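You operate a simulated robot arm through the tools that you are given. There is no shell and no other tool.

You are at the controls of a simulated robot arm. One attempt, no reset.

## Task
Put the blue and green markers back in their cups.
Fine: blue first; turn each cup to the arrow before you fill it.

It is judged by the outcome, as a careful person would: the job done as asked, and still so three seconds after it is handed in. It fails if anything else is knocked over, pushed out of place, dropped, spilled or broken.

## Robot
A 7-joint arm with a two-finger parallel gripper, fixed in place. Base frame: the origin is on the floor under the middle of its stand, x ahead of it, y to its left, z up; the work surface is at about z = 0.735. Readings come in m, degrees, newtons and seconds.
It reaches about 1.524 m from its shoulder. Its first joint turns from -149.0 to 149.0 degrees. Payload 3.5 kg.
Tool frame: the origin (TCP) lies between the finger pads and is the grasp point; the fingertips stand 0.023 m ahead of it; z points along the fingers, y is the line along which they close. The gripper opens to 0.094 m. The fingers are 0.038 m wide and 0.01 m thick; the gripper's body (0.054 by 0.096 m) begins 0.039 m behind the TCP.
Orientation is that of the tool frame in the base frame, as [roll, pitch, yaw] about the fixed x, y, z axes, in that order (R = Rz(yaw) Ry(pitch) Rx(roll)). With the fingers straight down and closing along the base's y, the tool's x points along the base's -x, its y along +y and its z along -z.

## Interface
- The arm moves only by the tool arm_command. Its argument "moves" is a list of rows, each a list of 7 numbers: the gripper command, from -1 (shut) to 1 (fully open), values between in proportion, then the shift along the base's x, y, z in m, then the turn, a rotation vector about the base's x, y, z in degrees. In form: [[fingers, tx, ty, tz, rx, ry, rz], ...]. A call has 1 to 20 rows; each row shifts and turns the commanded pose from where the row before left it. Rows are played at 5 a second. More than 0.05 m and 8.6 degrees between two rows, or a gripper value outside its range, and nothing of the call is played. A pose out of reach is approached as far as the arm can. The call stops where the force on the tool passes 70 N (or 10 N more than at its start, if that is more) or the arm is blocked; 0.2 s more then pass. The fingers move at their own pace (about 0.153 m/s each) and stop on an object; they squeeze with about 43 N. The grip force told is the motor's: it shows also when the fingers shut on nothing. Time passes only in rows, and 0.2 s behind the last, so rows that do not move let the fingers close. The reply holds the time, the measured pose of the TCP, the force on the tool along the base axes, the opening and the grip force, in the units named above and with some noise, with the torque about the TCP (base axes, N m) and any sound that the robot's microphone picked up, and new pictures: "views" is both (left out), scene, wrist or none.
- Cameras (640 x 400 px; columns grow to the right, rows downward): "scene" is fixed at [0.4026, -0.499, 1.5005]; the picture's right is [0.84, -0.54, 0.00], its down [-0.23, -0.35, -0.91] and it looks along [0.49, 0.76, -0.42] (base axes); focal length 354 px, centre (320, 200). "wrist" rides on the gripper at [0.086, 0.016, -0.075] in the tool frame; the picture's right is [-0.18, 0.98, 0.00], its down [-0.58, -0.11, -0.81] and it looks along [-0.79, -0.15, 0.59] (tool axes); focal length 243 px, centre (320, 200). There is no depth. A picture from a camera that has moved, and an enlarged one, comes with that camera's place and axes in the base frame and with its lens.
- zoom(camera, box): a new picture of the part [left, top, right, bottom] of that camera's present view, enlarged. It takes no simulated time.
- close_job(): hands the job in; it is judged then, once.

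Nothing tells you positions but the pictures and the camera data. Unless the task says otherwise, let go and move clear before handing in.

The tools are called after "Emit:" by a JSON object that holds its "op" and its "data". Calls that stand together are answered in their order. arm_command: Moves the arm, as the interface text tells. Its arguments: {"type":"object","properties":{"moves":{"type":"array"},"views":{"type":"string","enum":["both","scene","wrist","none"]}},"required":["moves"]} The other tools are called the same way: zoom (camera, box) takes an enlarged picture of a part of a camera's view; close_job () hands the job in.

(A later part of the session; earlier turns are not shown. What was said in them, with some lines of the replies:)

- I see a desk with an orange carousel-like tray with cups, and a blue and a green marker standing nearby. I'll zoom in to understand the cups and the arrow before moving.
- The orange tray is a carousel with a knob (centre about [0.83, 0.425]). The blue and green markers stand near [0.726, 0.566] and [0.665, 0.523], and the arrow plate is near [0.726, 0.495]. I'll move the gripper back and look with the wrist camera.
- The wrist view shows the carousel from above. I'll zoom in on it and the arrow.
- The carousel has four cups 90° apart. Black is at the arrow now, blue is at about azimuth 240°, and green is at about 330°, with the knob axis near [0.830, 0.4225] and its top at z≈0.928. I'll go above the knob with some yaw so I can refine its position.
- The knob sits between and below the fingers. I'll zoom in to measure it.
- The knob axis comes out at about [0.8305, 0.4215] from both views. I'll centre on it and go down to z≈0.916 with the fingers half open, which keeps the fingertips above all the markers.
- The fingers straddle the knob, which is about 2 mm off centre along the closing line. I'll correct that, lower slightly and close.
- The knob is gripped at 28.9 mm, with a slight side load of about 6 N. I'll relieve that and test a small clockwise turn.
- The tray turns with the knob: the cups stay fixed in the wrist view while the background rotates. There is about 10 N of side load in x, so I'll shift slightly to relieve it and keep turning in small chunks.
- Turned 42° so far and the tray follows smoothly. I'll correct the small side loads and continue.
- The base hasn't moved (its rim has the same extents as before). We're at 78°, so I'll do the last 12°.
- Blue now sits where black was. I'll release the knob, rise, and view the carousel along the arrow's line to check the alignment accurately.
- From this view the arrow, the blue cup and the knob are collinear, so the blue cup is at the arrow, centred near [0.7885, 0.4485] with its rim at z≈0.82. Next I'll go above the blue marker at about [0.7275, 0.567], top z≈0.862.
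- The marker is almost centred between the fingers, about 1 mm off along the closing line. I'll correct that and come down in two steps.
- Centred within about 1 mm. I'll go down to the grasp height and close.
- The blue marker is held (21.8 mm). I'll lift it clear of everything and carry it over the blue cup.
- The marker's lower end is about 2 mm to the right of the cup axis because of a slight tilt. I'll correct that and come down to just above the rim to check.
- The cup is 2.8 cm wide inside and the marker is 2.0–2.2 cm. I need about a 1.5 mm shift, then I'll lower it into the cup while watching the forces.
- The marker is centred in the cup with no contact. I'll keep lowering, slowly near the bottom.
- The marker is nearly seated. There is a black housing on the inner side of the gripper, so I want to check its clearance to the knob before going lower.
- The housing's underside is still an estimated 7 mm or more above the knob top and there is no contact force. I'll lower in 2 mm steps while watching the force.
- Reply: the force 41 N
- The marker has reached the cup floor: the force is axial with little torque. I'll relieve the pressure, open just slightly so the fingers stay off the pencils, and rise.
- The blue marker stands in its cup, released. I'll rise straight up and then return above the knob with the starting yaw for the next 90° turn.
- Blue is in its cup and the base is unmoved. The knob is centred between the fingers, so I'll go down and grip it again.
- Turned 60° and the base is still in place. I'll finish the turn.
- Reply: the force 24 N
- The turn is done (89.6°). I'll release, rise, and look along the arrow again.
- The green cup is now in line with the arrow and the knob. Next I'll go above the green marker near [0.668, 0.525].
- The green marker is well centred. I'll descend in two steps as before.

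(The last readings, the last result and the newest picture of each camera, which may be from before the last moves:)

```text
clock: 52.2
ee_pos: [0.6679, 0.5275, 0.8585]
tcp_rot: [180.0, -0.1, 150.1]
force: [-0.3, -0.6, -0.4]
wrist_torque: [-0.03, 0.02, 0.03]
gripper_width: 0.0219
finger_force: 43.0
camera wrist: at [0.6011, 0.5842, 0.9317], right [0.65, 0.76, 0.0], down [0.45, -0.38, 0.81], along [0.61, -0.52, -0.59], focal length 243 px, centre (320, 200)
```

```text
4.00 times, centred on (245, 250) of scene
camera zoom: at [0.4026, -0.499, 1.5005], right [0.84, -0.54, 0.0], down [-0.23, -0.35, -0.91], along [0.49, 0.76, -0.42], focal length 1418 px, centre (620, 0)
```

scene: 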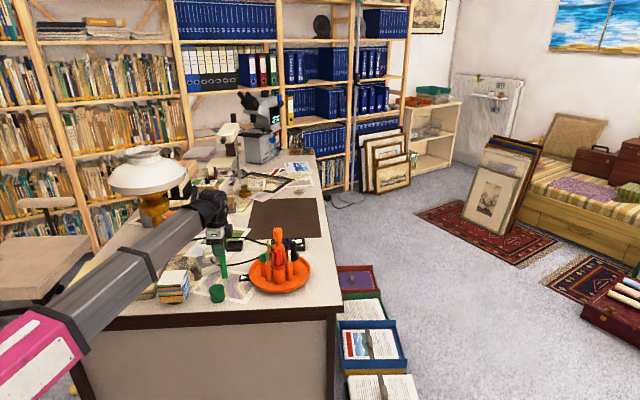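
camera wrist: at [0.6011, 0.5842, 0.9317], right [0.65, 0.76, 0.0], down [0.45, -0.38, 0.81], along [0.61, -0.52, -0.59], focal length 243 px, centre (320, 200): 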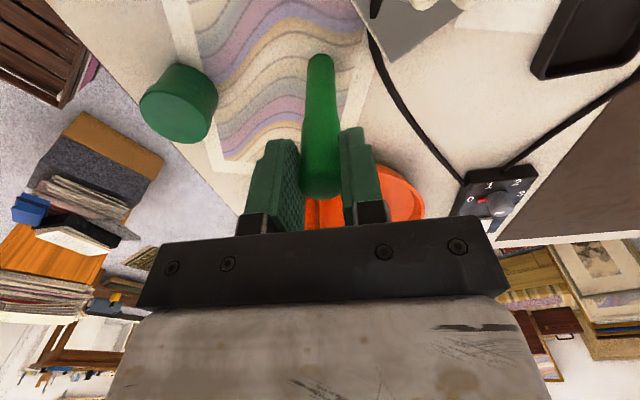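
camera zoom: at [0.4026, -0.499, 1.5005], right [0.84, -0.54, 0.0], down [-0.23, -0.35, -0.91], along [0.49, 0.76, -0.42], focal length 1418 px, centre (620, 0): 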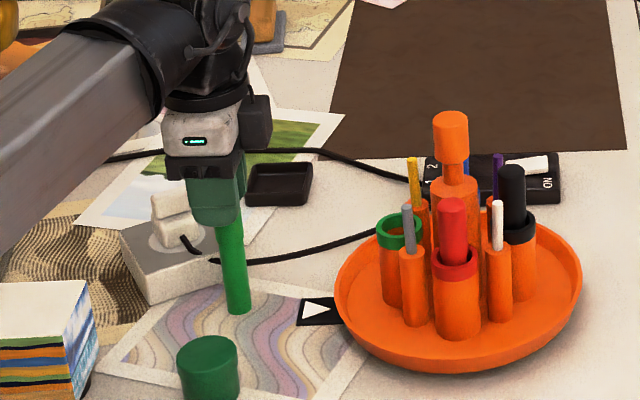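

The green marker is held. I'll lift it and carry it over the green cup.

Emit:
{"op": "arm_command", "data": {"moves": [[-0.7, 0, 0, 0.02, 0, 0, 0], [-0.7, 0, 0, 0.045, 0, 0, 0], [-0.7, 0, 0, 0.045, 0, 0, 0], [-0.7, 0, 0, 0.045, 0, 0, 0], [-0.7, 0.03, -0.0198, 0, 0, 0, 0], [-0.7, 0.03, -0.0198, 0, 0, 0, 0], [-0.7, 0.03, -0.0198, 0, 0, 0, 0], [-0.7, 0.03, -0.0198, 0, 0, 0, 0], [-0.7, 0, 0, 0, 0, 0, 0], [-0.7, 0, 0, 0, 0, 0, 0]], "views": "both"}}

Emit:
{"op": "zoom", "data": {"camera": "wrist", "box": [220, 0, 420, 200]}}

Emit:
{"op": "zoom", "data": {"camera": "scene", "box": [220, 190, 320, 290]}}

```text
clock: 54.4
ee_pos: [0.7867, 0.4489, 1.0127]
tcp_rot: [180.0, 0.1, 150.2]
force: [-0.1, 0.0, -0.7]
wrist_torque: [0.04, -0.02, 0.0]
gripper_width: 0.0215
finger_force: 43.4
camera wrist: at [0.7197, 0.5054, 1.087], right [0.65, 0.76, 0.0], down [0.45, -0.38, 0.81], along [0.61, -0.52, -0.59], focal length 243 px, centre (320, 200)
```

scene: 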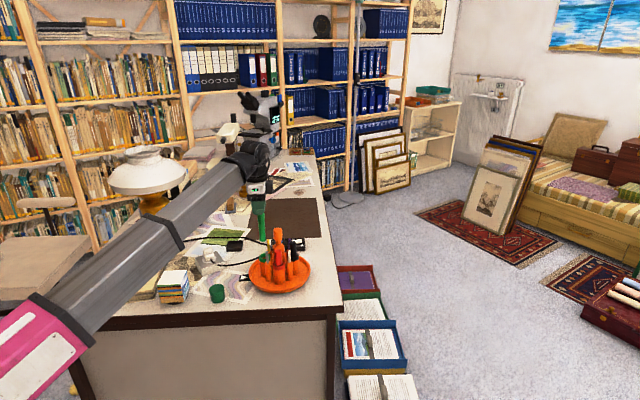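
wrist: 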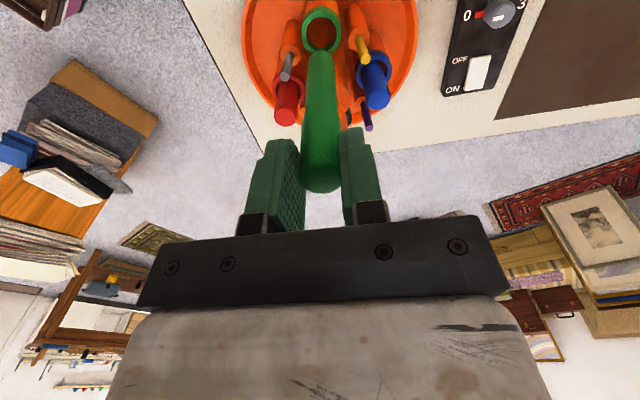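

```text
2.00 times, centred on (320, 100) of wrist
camera zoom: at [0.7197, 0.5054, 1.087], right [0.65, 0.76, 0.0], down [0.45, -0.38, 0.81], along [0.61, -0.52, -0.59], focal length 485 px, centre (320, 400)
```

zoom: 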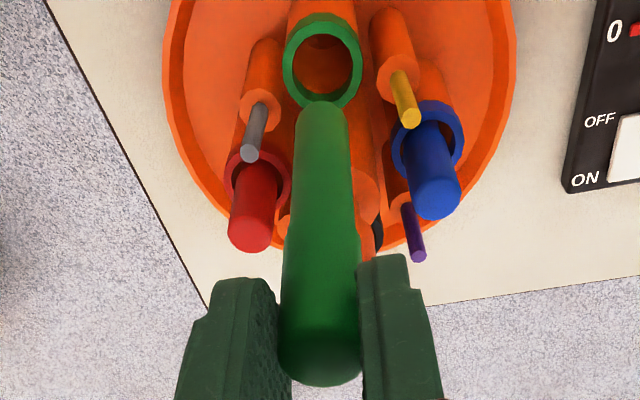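

```text
4.00 times, centred on (270, 240) of scene
camera zoom: at [0.4026, -0.499, 1.5005], right [0.84, -0.54, 0.0], down [-0.23, -0.35, -0.91], along [0.49, 0.76, -0.42], focal length 1418 px, centre (520, 40)
```

zoom: 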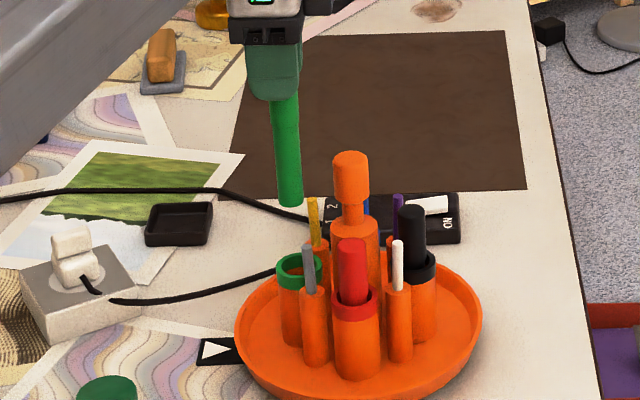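

The marker is within about 2 mm of the cup axis. I'll correct and lower to just above the rim for a close check.

Emit:
{"op": "arm_command", "data": {"moves": [[-0.7, 0.002, -0.0005, -0.015, 0, 0, 0], [-0.7, 0, 0, -0.02, 0, 0, 0], [-0.7, 0, 0, -0.016, 0, 0, 0], [-0.7, 0, 0, 0, 0, 0, 0], [-0.7, 0, 0, 0, 0, 0, 0]], "views": "both"}}

Emit:
{"op": "zoom", "data": {"camera": "wrist", "box": [280, 10, 370, 100]}}

Emit:
{"op": "zoom", "data": {"camera": "scene", "box": [250, 225, 290, 275]}}

```text
clock: 55.6
ee_pos: [0.7885, 0.4479, 0.9611]
tcp_rot: [-179.9, 0.0, 150.1]
force: [0.1, -0.4, 0.0]
wrist_torque: [0.01, -0.02, 0.0]
gripper_width: 0.0216
finger_force: 42.7
camera wrist: at [0.7223, 0.5051, 1.0355], right [0.65, 0.76, 0.0], down [0.45, -0.38, 0.81], along [0.61, -0.52, -0.59], focal length 243 px, centre (320, 200)
```

scene: 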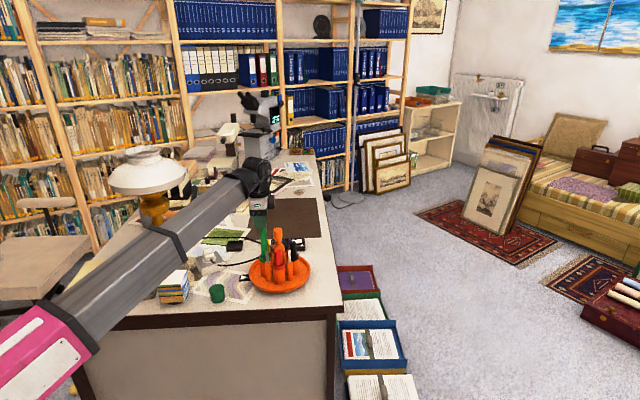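
wrist: 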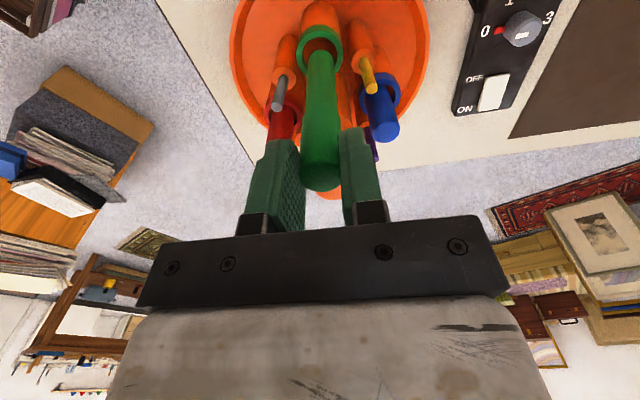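

```text
4.44 times, centred on (325, 55) of wrist
camera zoom: at [0.7223, 0.5051, 1.0355], right [0.65, 0.76, 0.0], down [0.45, -0.38, 0.81], along [0.61, -0.52, -0.59], focal length 1078 px, centre (298, 844)
```

zoom: 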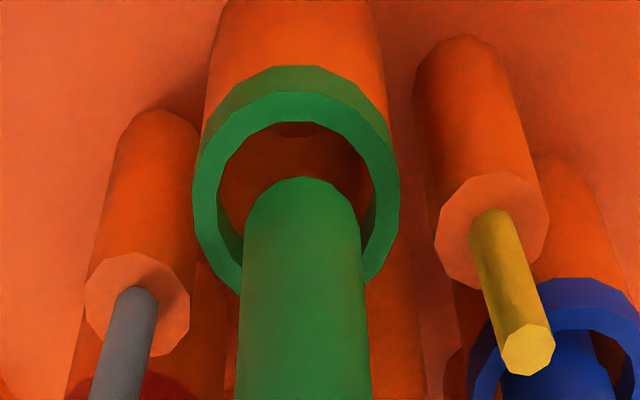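

```text
8.00 times, centred on (270, 250) of scene
camera zoom: at [0.4026, -0.499, 1.5005], right [0.84, -0.54, 0.0], down [-0.23, -0.35, -0.91], along [0.49, 0.76, -0.42], focal length 2836 px, centre (720, -200)
```

zoom: 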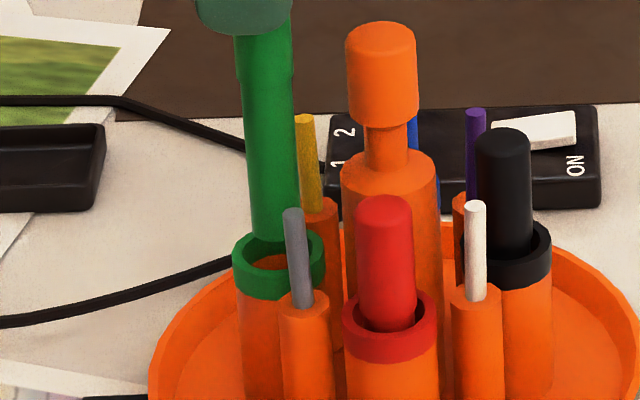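

Aligned along one axis and 1.2 mm off along the other. I'll correct and insert.

Emit:
{"op": "arm_command", "data": {"moves": [[-0.7, -0.0006, -0.001, 0, 0, 0, 0], [-0.7, 0, 0, -0.012, 0, 0, 0], [-0.7, 0, 0, -0.015, 0, 0, 0], [-0.7, 0, 0, -0.015, 0, 0, 0], [-0.7, 0, 0, 0, 0, 0, 0]], "views": "both"}}

Emit:
{"op": "zoom", "data": {"camera": "wrist", "box": [260, 10, 380, 130]}}

Emit:
{"op": "zoom", "data": {"camera": "scene", "box": [250, 225, 290, 275]}}

```text
clock: 56.8
ee_pos: [0.7891, 0.4474, 0.9197]
tcp_rot: [-180.0, 0.0, 150.1]
force: [-0.3, 0.3, -0.3]
wrist_torque: [0.01, -0.03, -0.01]
gripper_width: 0.0213
finger_force: 43.6
camera wrist: at [0.7229, 0.5039, 0.9942], right [0.65, 0.76, 0.0], down [0.45, -0.38, 0.81], along [0.61, -0.52, -0.59], focal length 243 px, centre (320, 200)
```

scene: 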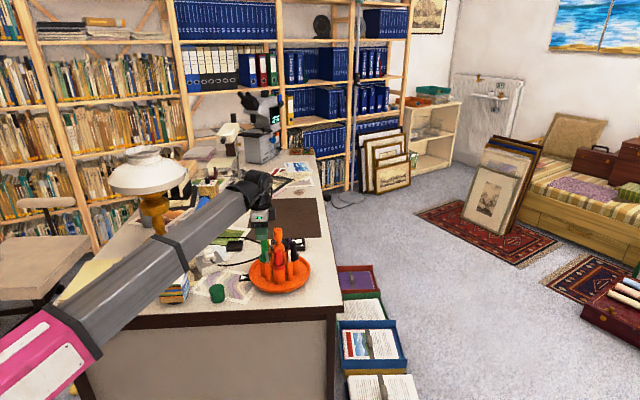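
wrist: 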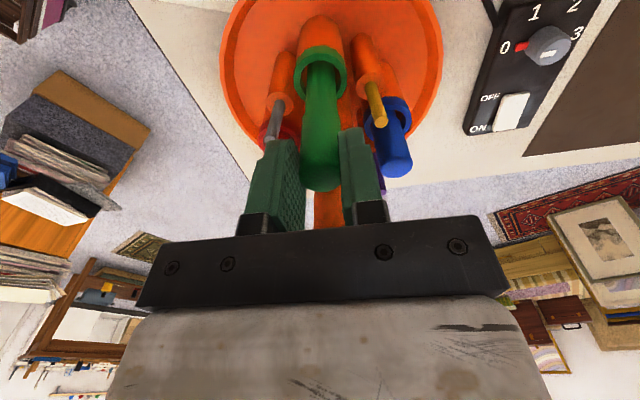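

```text
3.33 times, centred on (320, 70) of wrist
camera zoom: at [0.7229, 0.5039, 0.9942], right [0.65, 0.76, 0.0], down [0.45, -0.38, 0.81], along [0.61, -0.52, -0.59], focal length 809 px, centre (320, 633)
```

zoom: 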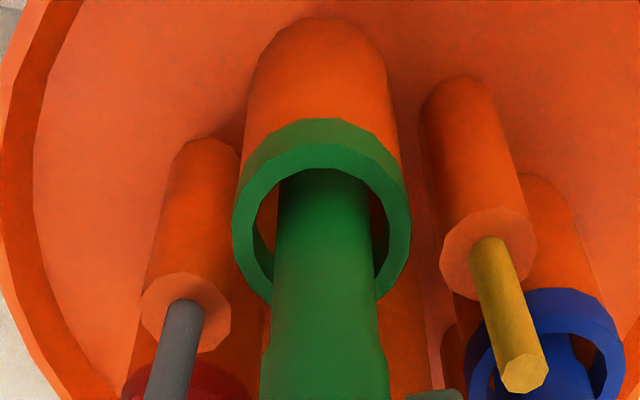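

```text
8.00 times, centred on (270, 250) of scene
camera zoom: at [0.4026, -0.499, 1.5005], right [0.84, -0.54, 0.0], down [-0.23, -0.35, -0.91], along [0.49, 0.76, -0.42], focal length 2836 px, centre (720, -200)
```

zoom: 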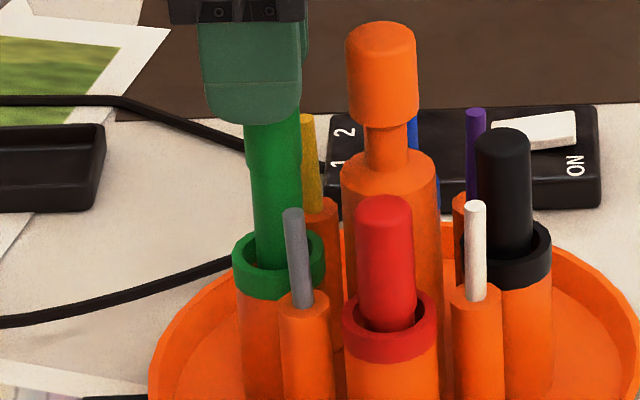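

Inside the cup with gaps all round. I'll lower further and then step down gently to the floor.

Emit:
{"op": "arm_command", "data": {"moves": [[-0.7, -0.0003, -0.0005, -0.012, 0, 0, 0], [-0.7, 0, 0, -0.012, 0, 0, 0], [-0.7, 0, 0, -0.008, 0, 0, 0], [-0.7, 0, 0, -0.002, 0, 0, 0], [-0.7, 0, 0, 0, 0, 0, 0]], "views": "none"}}

Emit:
{"op": "arm_command", "data": {"moves": [[-0.7, 0, 0, -0.0015, 0, 0, 0], [-0.7, 0, 0, 0, 0, 0, 0]], "views": "none"}}

```text
clock: 58.0
ee_pos: [0.7876, 0.4479, 0.8859]
tcp_rot: [-180.0, 0.0, 150.1]
force: [0.1, -0.3, -0.4]
wrist_torque: [0.02, 0.0, -0.02]
gripper_width: 0.0213
finger_force: 43.6
```

```text
clock: 58.6
ee_pos: [0.7867, 0.4461, 0.8841]
tcp_rot: [179.9, 0.1, 150.1]
force: [0.5, -0.5, 0.0]
wrist_torque: [0.0, 0.0, 0.0]
gripper_width: 0.0214
finger_force: 42.7
```

Emit:
{"op": "arm_command", "data": {"moves": [[-0.7, 0, 0, -0.0015, 0, 0, 0], [-0.7, 0, 0, 0, 0, 0, 0]], "views": "none"}}

```text
clock: 59.2
ee_pos: [0.7878, 0.4462, 0.8824]
tcp_rot: [-180.0, 0.0, 150.0]
force: [1.3, 0.1, -1.1]
wrist_torque: [-0.01, 0.0, -0.01]
gripper_width: 0.0217
finger_force: 43.0
```

Emit:
{"op": "arm_command", "data": {"moves": [[-0.7, 0, 0, -0.0012, 0, 0, 0], [-0.7, 0, 0, 0, 0, 0, 0]], "views": "none"}}

```text
clock: 59.8
ee_pos: [0.7873, 0.4471, 0.8812]
tcp_rot: [179.9, 0.1, 150.2]
force: [0.6, -0.4, 0.1]
wrist_torque: [0.0, 0.02, 0.01]
gripper_width: 0.0212
finger_force: 42.5
```

Emit:
{"op": "arm_command", "data": {"moves": [[-0.7, 0, 0, -0.0012, 0, 0, 0], [-0.7, 0, 0, 0, 0, 0, 0]], "views": "scene"}}

Emit:
{"op": "zoom", "data": {"camera": "scene", "box": [250, 205, 290, 265]}}

Emit:
{"op": "zoom", "data": {"camera": "wrist", "box": [240, 10, 400, 210]}}

```text
clock: 60.4
ee_pos: [0.7878, 0.4466, 0.8795]
tcp_rot: [180.0, 0.0, 150.2]
force: [0.0, -0.5, -1.1]
wrist_torque: [0.03, 0.0, -0.01]
gripper_width: 0.0214
finger_force: 43.2
```

scene: 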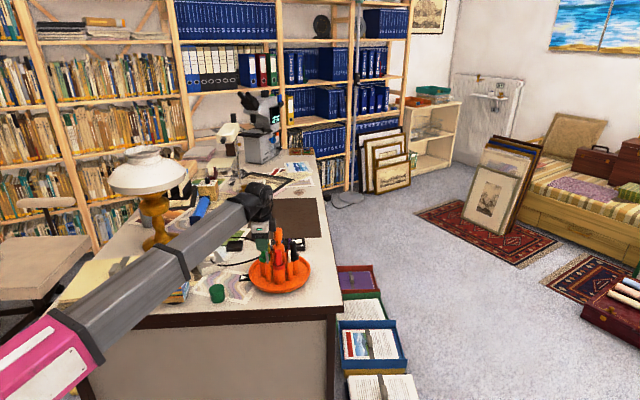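

```text
6.67 times, centred on (270, 235) of scene
camera zoom: at [0.4026, -0.499, 1.5005], right [0.84, -0.54, 0.0], down [-0.23, -0.35, -0.91], along [0.49, 0.76, -0.42], focal length 2363 px, centre (653, -33)
```

zoom: 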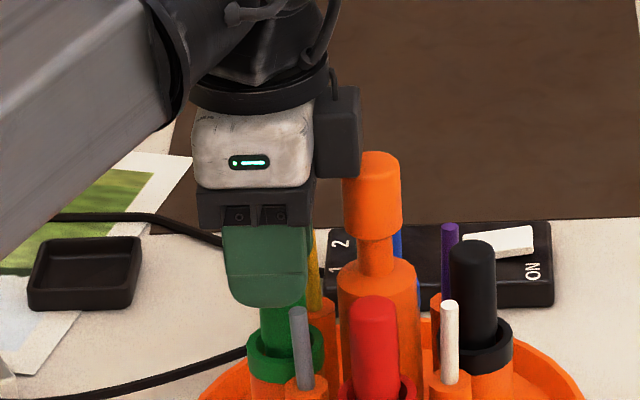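

```text
2.00 times, centred on (320, 110) of wrist
camera zoom: at [0.7213, 0.5032, 0.9545], right [0.65, 0.76, 0.0], down [0.45, -0.38, 0.81], along [0.61, -0.52, -0.59], focal length 485 px, centre (320, 380)
```

zoom: 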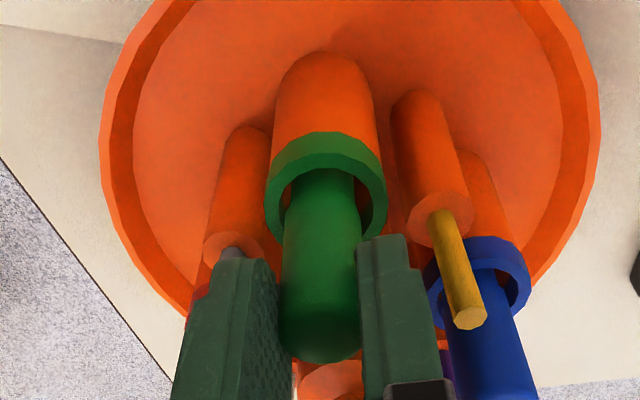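

Emit:
{"op": "arm_command", "data": {"moves": [[-0.7, 0, 0, -0.001, 0, 0, 0], [-0.7, 0, 0, 0, 0, 0, 0]], "views": "none"}}

```text
clock: 61.0
ee_pos: [0.788, 0.4459, 0.8792]
tcp_rot: [180.0, 0.0, 150.1]
force: [-0.4, 0.4, -1.0]
wrist_torque: [-0.02, 0.01, 0.01]
gripper_width: 0.0215
finger_force: 43.1
```

Emit:
{"op": "arm_command", "data": {"moves": [[-0.7, 0, 0, -0.001, 0, 0, 0], [-0.7, 0, 0, 0, 0, 0, 0]], "views": "none"}}

```text
clock: 61.6
ee_pos: [0.7879, 0.4457, 0.8778]
tcp_rot: [-179.9, 0.0, 150.0]
force: [0.1, -0.9, 8.0]
wrist_torque: [-0.16, -0.31, -0.01]
gripper_width: 0.0213
finger_force: 42.8
```

Light contact now. The torque direction points to the gripper housing just touching the knob top, and the marker is within a millimetre or two of the cup floor. I'll back off slightly and release gently.

Emit:
{"op": "arm_command", "data": {"moves": [[-0.7, 0, 0, 0.001, 0, 0, 0], [-0.7, 0, 0, 0, 0, 0, 0], [-0.48, 0, 0, 0, 0, 0, 0], [-0.42, 0, 0, 0, 0, 0, 0], [-0.38, 0, 0, 0, 0, 0, 0]], "views": "both"}}

Emit:
{"op": "zoom", "data": {"camera": "wrist", "box": [240, 10, 400, 210]}}

Emit:
{"op": "zoom", "data": {"camera": "scene", "box": [250, 205, 290, 265]}}

```text
clock: 62.8
ee_pos: [0.7884, 0.4472, 0.8792]
tcp_rot: [-180.0, 0.0, 150.2]
force: [-0.2, 0.6, 0.4]
wrist_torque: [0.02, -0.01, -0.02]
gripper_width: 0.0289
finger_force: 0.0
camera wrist: at [0.7217, 0.5029, 0.9538], right [0.65, 0.76, 0.0], down [0.45, -0.38, 0.81], along [0.61, -0.52, -0.59], focal length 243 px, centre (320, 200)
```

scene: 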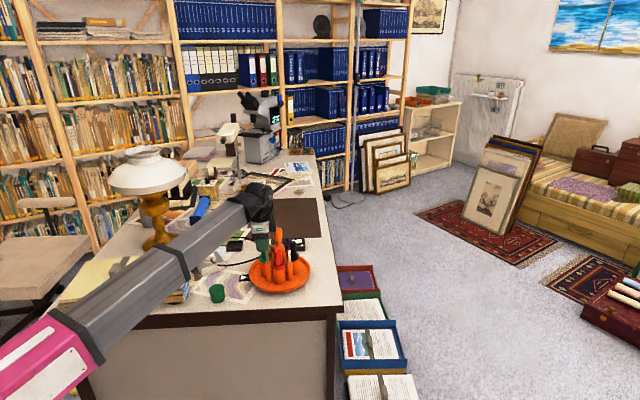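
wrist: 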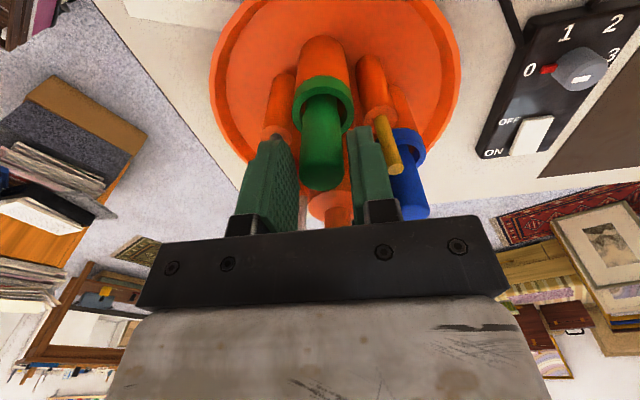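

```text
2.00 times, centred on (320, 110) of wrist
camera zoom: at [0.7217, 0.5029, 0.9538], right [0.65, 0.76, 0.0], down [0.45, -0.38, 0.81], along [0.61, -0.52, -0.59], focal length 485 px, centre (320, 380)
```

zoom: 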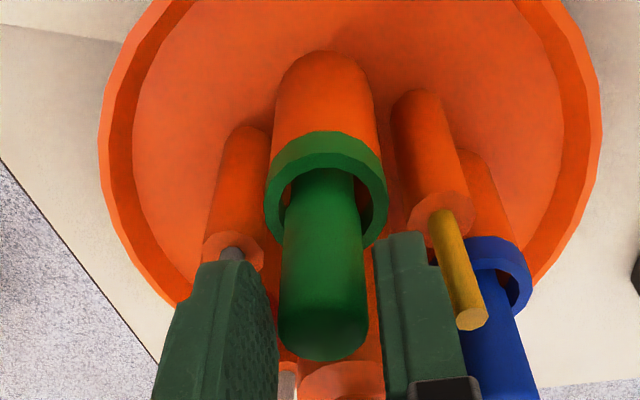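

```text
6.67 times, centred on (270, 235) of scene
camera zoom: at [0.4026, -0.499, 1.5005], right [0.84, -0.54, 0.0], down [-0.23, -0.35, -0.91], along [0.49, 0.76, -0.42], focal length 2363 px, centre (653, -33)
```

zoom: 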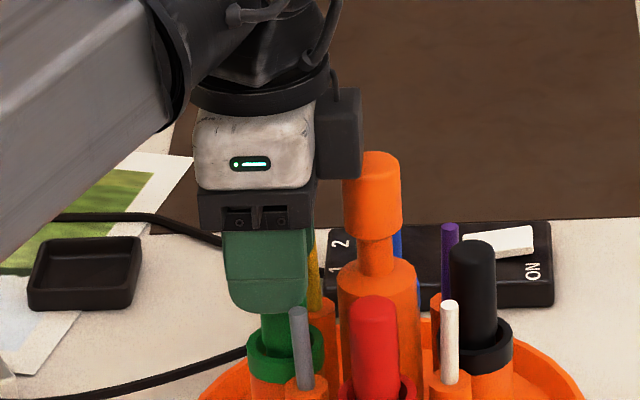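

Green is released and standing in its cup. I'll rise straight up, move clear, and check the result.

Emit:
{"op": "arm_command", "data": {"moves": [[-0.38, 0, 0, 0.015, 0, 0, 0], [-0.38, 0, 0, 0.025, 0, 0, 0], [-0.38, 0, 0, 0.03, 0, 0, 0], [-0.38, 0, 0, 0.03, 0, 0, 0], [-0.38, 0, 0, 0.03, 0, 0, 0], [0, -0.035, 0.0195, 0, 0, 0, 3], [0, -0.035, 0.0195, 0, 0, 0, 3], [0, -0.035, 0.0195, 0, 0, 0, 3], [0, 0, 0, 0, 0, 0, 2], [1, 0, 0, 0, 0, 0, 0]], "views": "both"}}

Emit:
{"op": "zoom", "data": {"camera": "wrist", "box": [180, 0, 460, 230]}}

Emit:
{"op": "zoom", "data": {"camera": "scene", "box": [190, 200, 330, 300]}}

```text
clock: 65.0
ee_pos: [0.6826, 0.5052, 1.0106]
tcp_rot: [-179.9, 0.0, 161.2]
force: [-0.9, -0.7, -0.4]
wrist_torque: [0.01, -0.01, -0.01]
gripper_width: 0.0943
finger_force: 0.1
camera wrist: at [0.6061, 0.5465, 1.0852], right [0.49, 0.87, 0.0], down [0.51, -0.29, 0.81], along [0.7, -0.4, -0.59], focal length 243 px, centre (320, 200)
```

scene: 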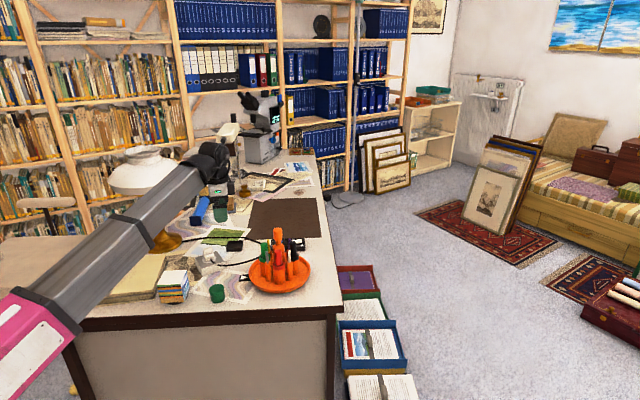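
wrist: 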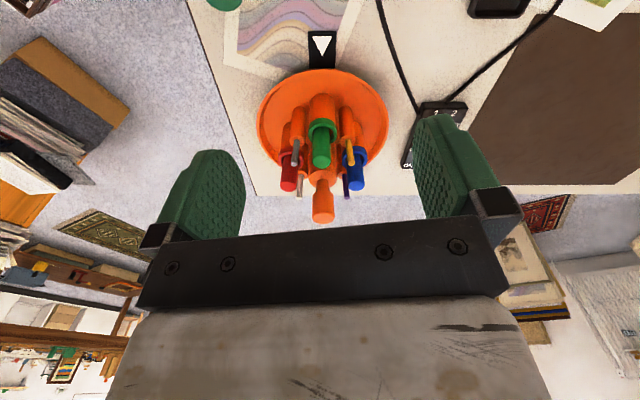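

```text
1.74 times, centred on (320, 115) of wrist
camera zoom: at [0.6061, 0.5465, 1.0852], right [0.49, 0.87, 0.0], down [0.51, -0.29, 0.81], along [0.7, -0.4, -0.59], focal length 422 px, centre (320, 348)
```

zoom: 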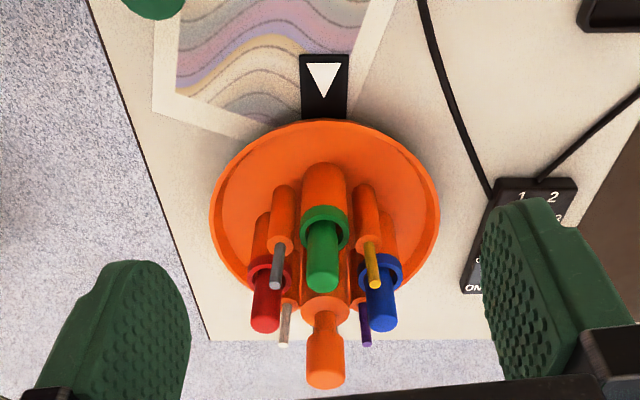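

```text
4.00 times, centred on (260, 250) of scene
camera zoom: at [0.4026, -0.499, 1.5005], right [0.84, -0.54, 0.0], down [-0.23, -0.35, -0.91], along [0.49, 0.76, -0.42], focal length 1418 px, centre (560, 0)
```

zoom: 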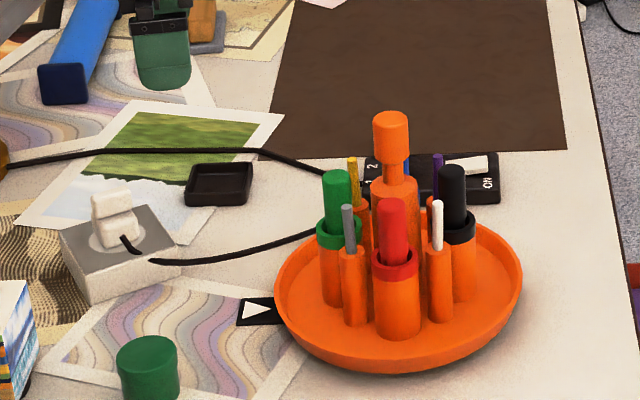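

Both markers stand in their own cups. The green cup is at the arrow, and the tray base, pencils, controller box, cable and other items are where they were. The gripper is open and clear, so I'm handing in.

Emit:
{"op": "close_job", "data": {}}

```text
The job is handed in.
```

The blue and green markers are back in their cups, and the job is handed in. I don't have the judge's result.

- **Order:** I turned the blue cup to the arrow and filled it first. Then I turned the green cup to the arrow and filled that.
- **Alignment:** Before each fill I looked along the arrow with the wrist camera. Each time the arrow, cup and knob lined up to within about a degree.
- **Contact:** The blue marker was pressed onto the cup floor with about 40 N before I backed off and let go. While I lowered the green marker, the gripper housing lightly touched the top of the knob (about 8 N), so I backed off slightly. I then released the marker, at most 1–2 mm above the cup floor by my estimate.
- **Final check:** In the last pictures both markers are in their cups. The tray base, the other pens, the controller box and the cables look unmoved. The gripper is open and clear of the tray.
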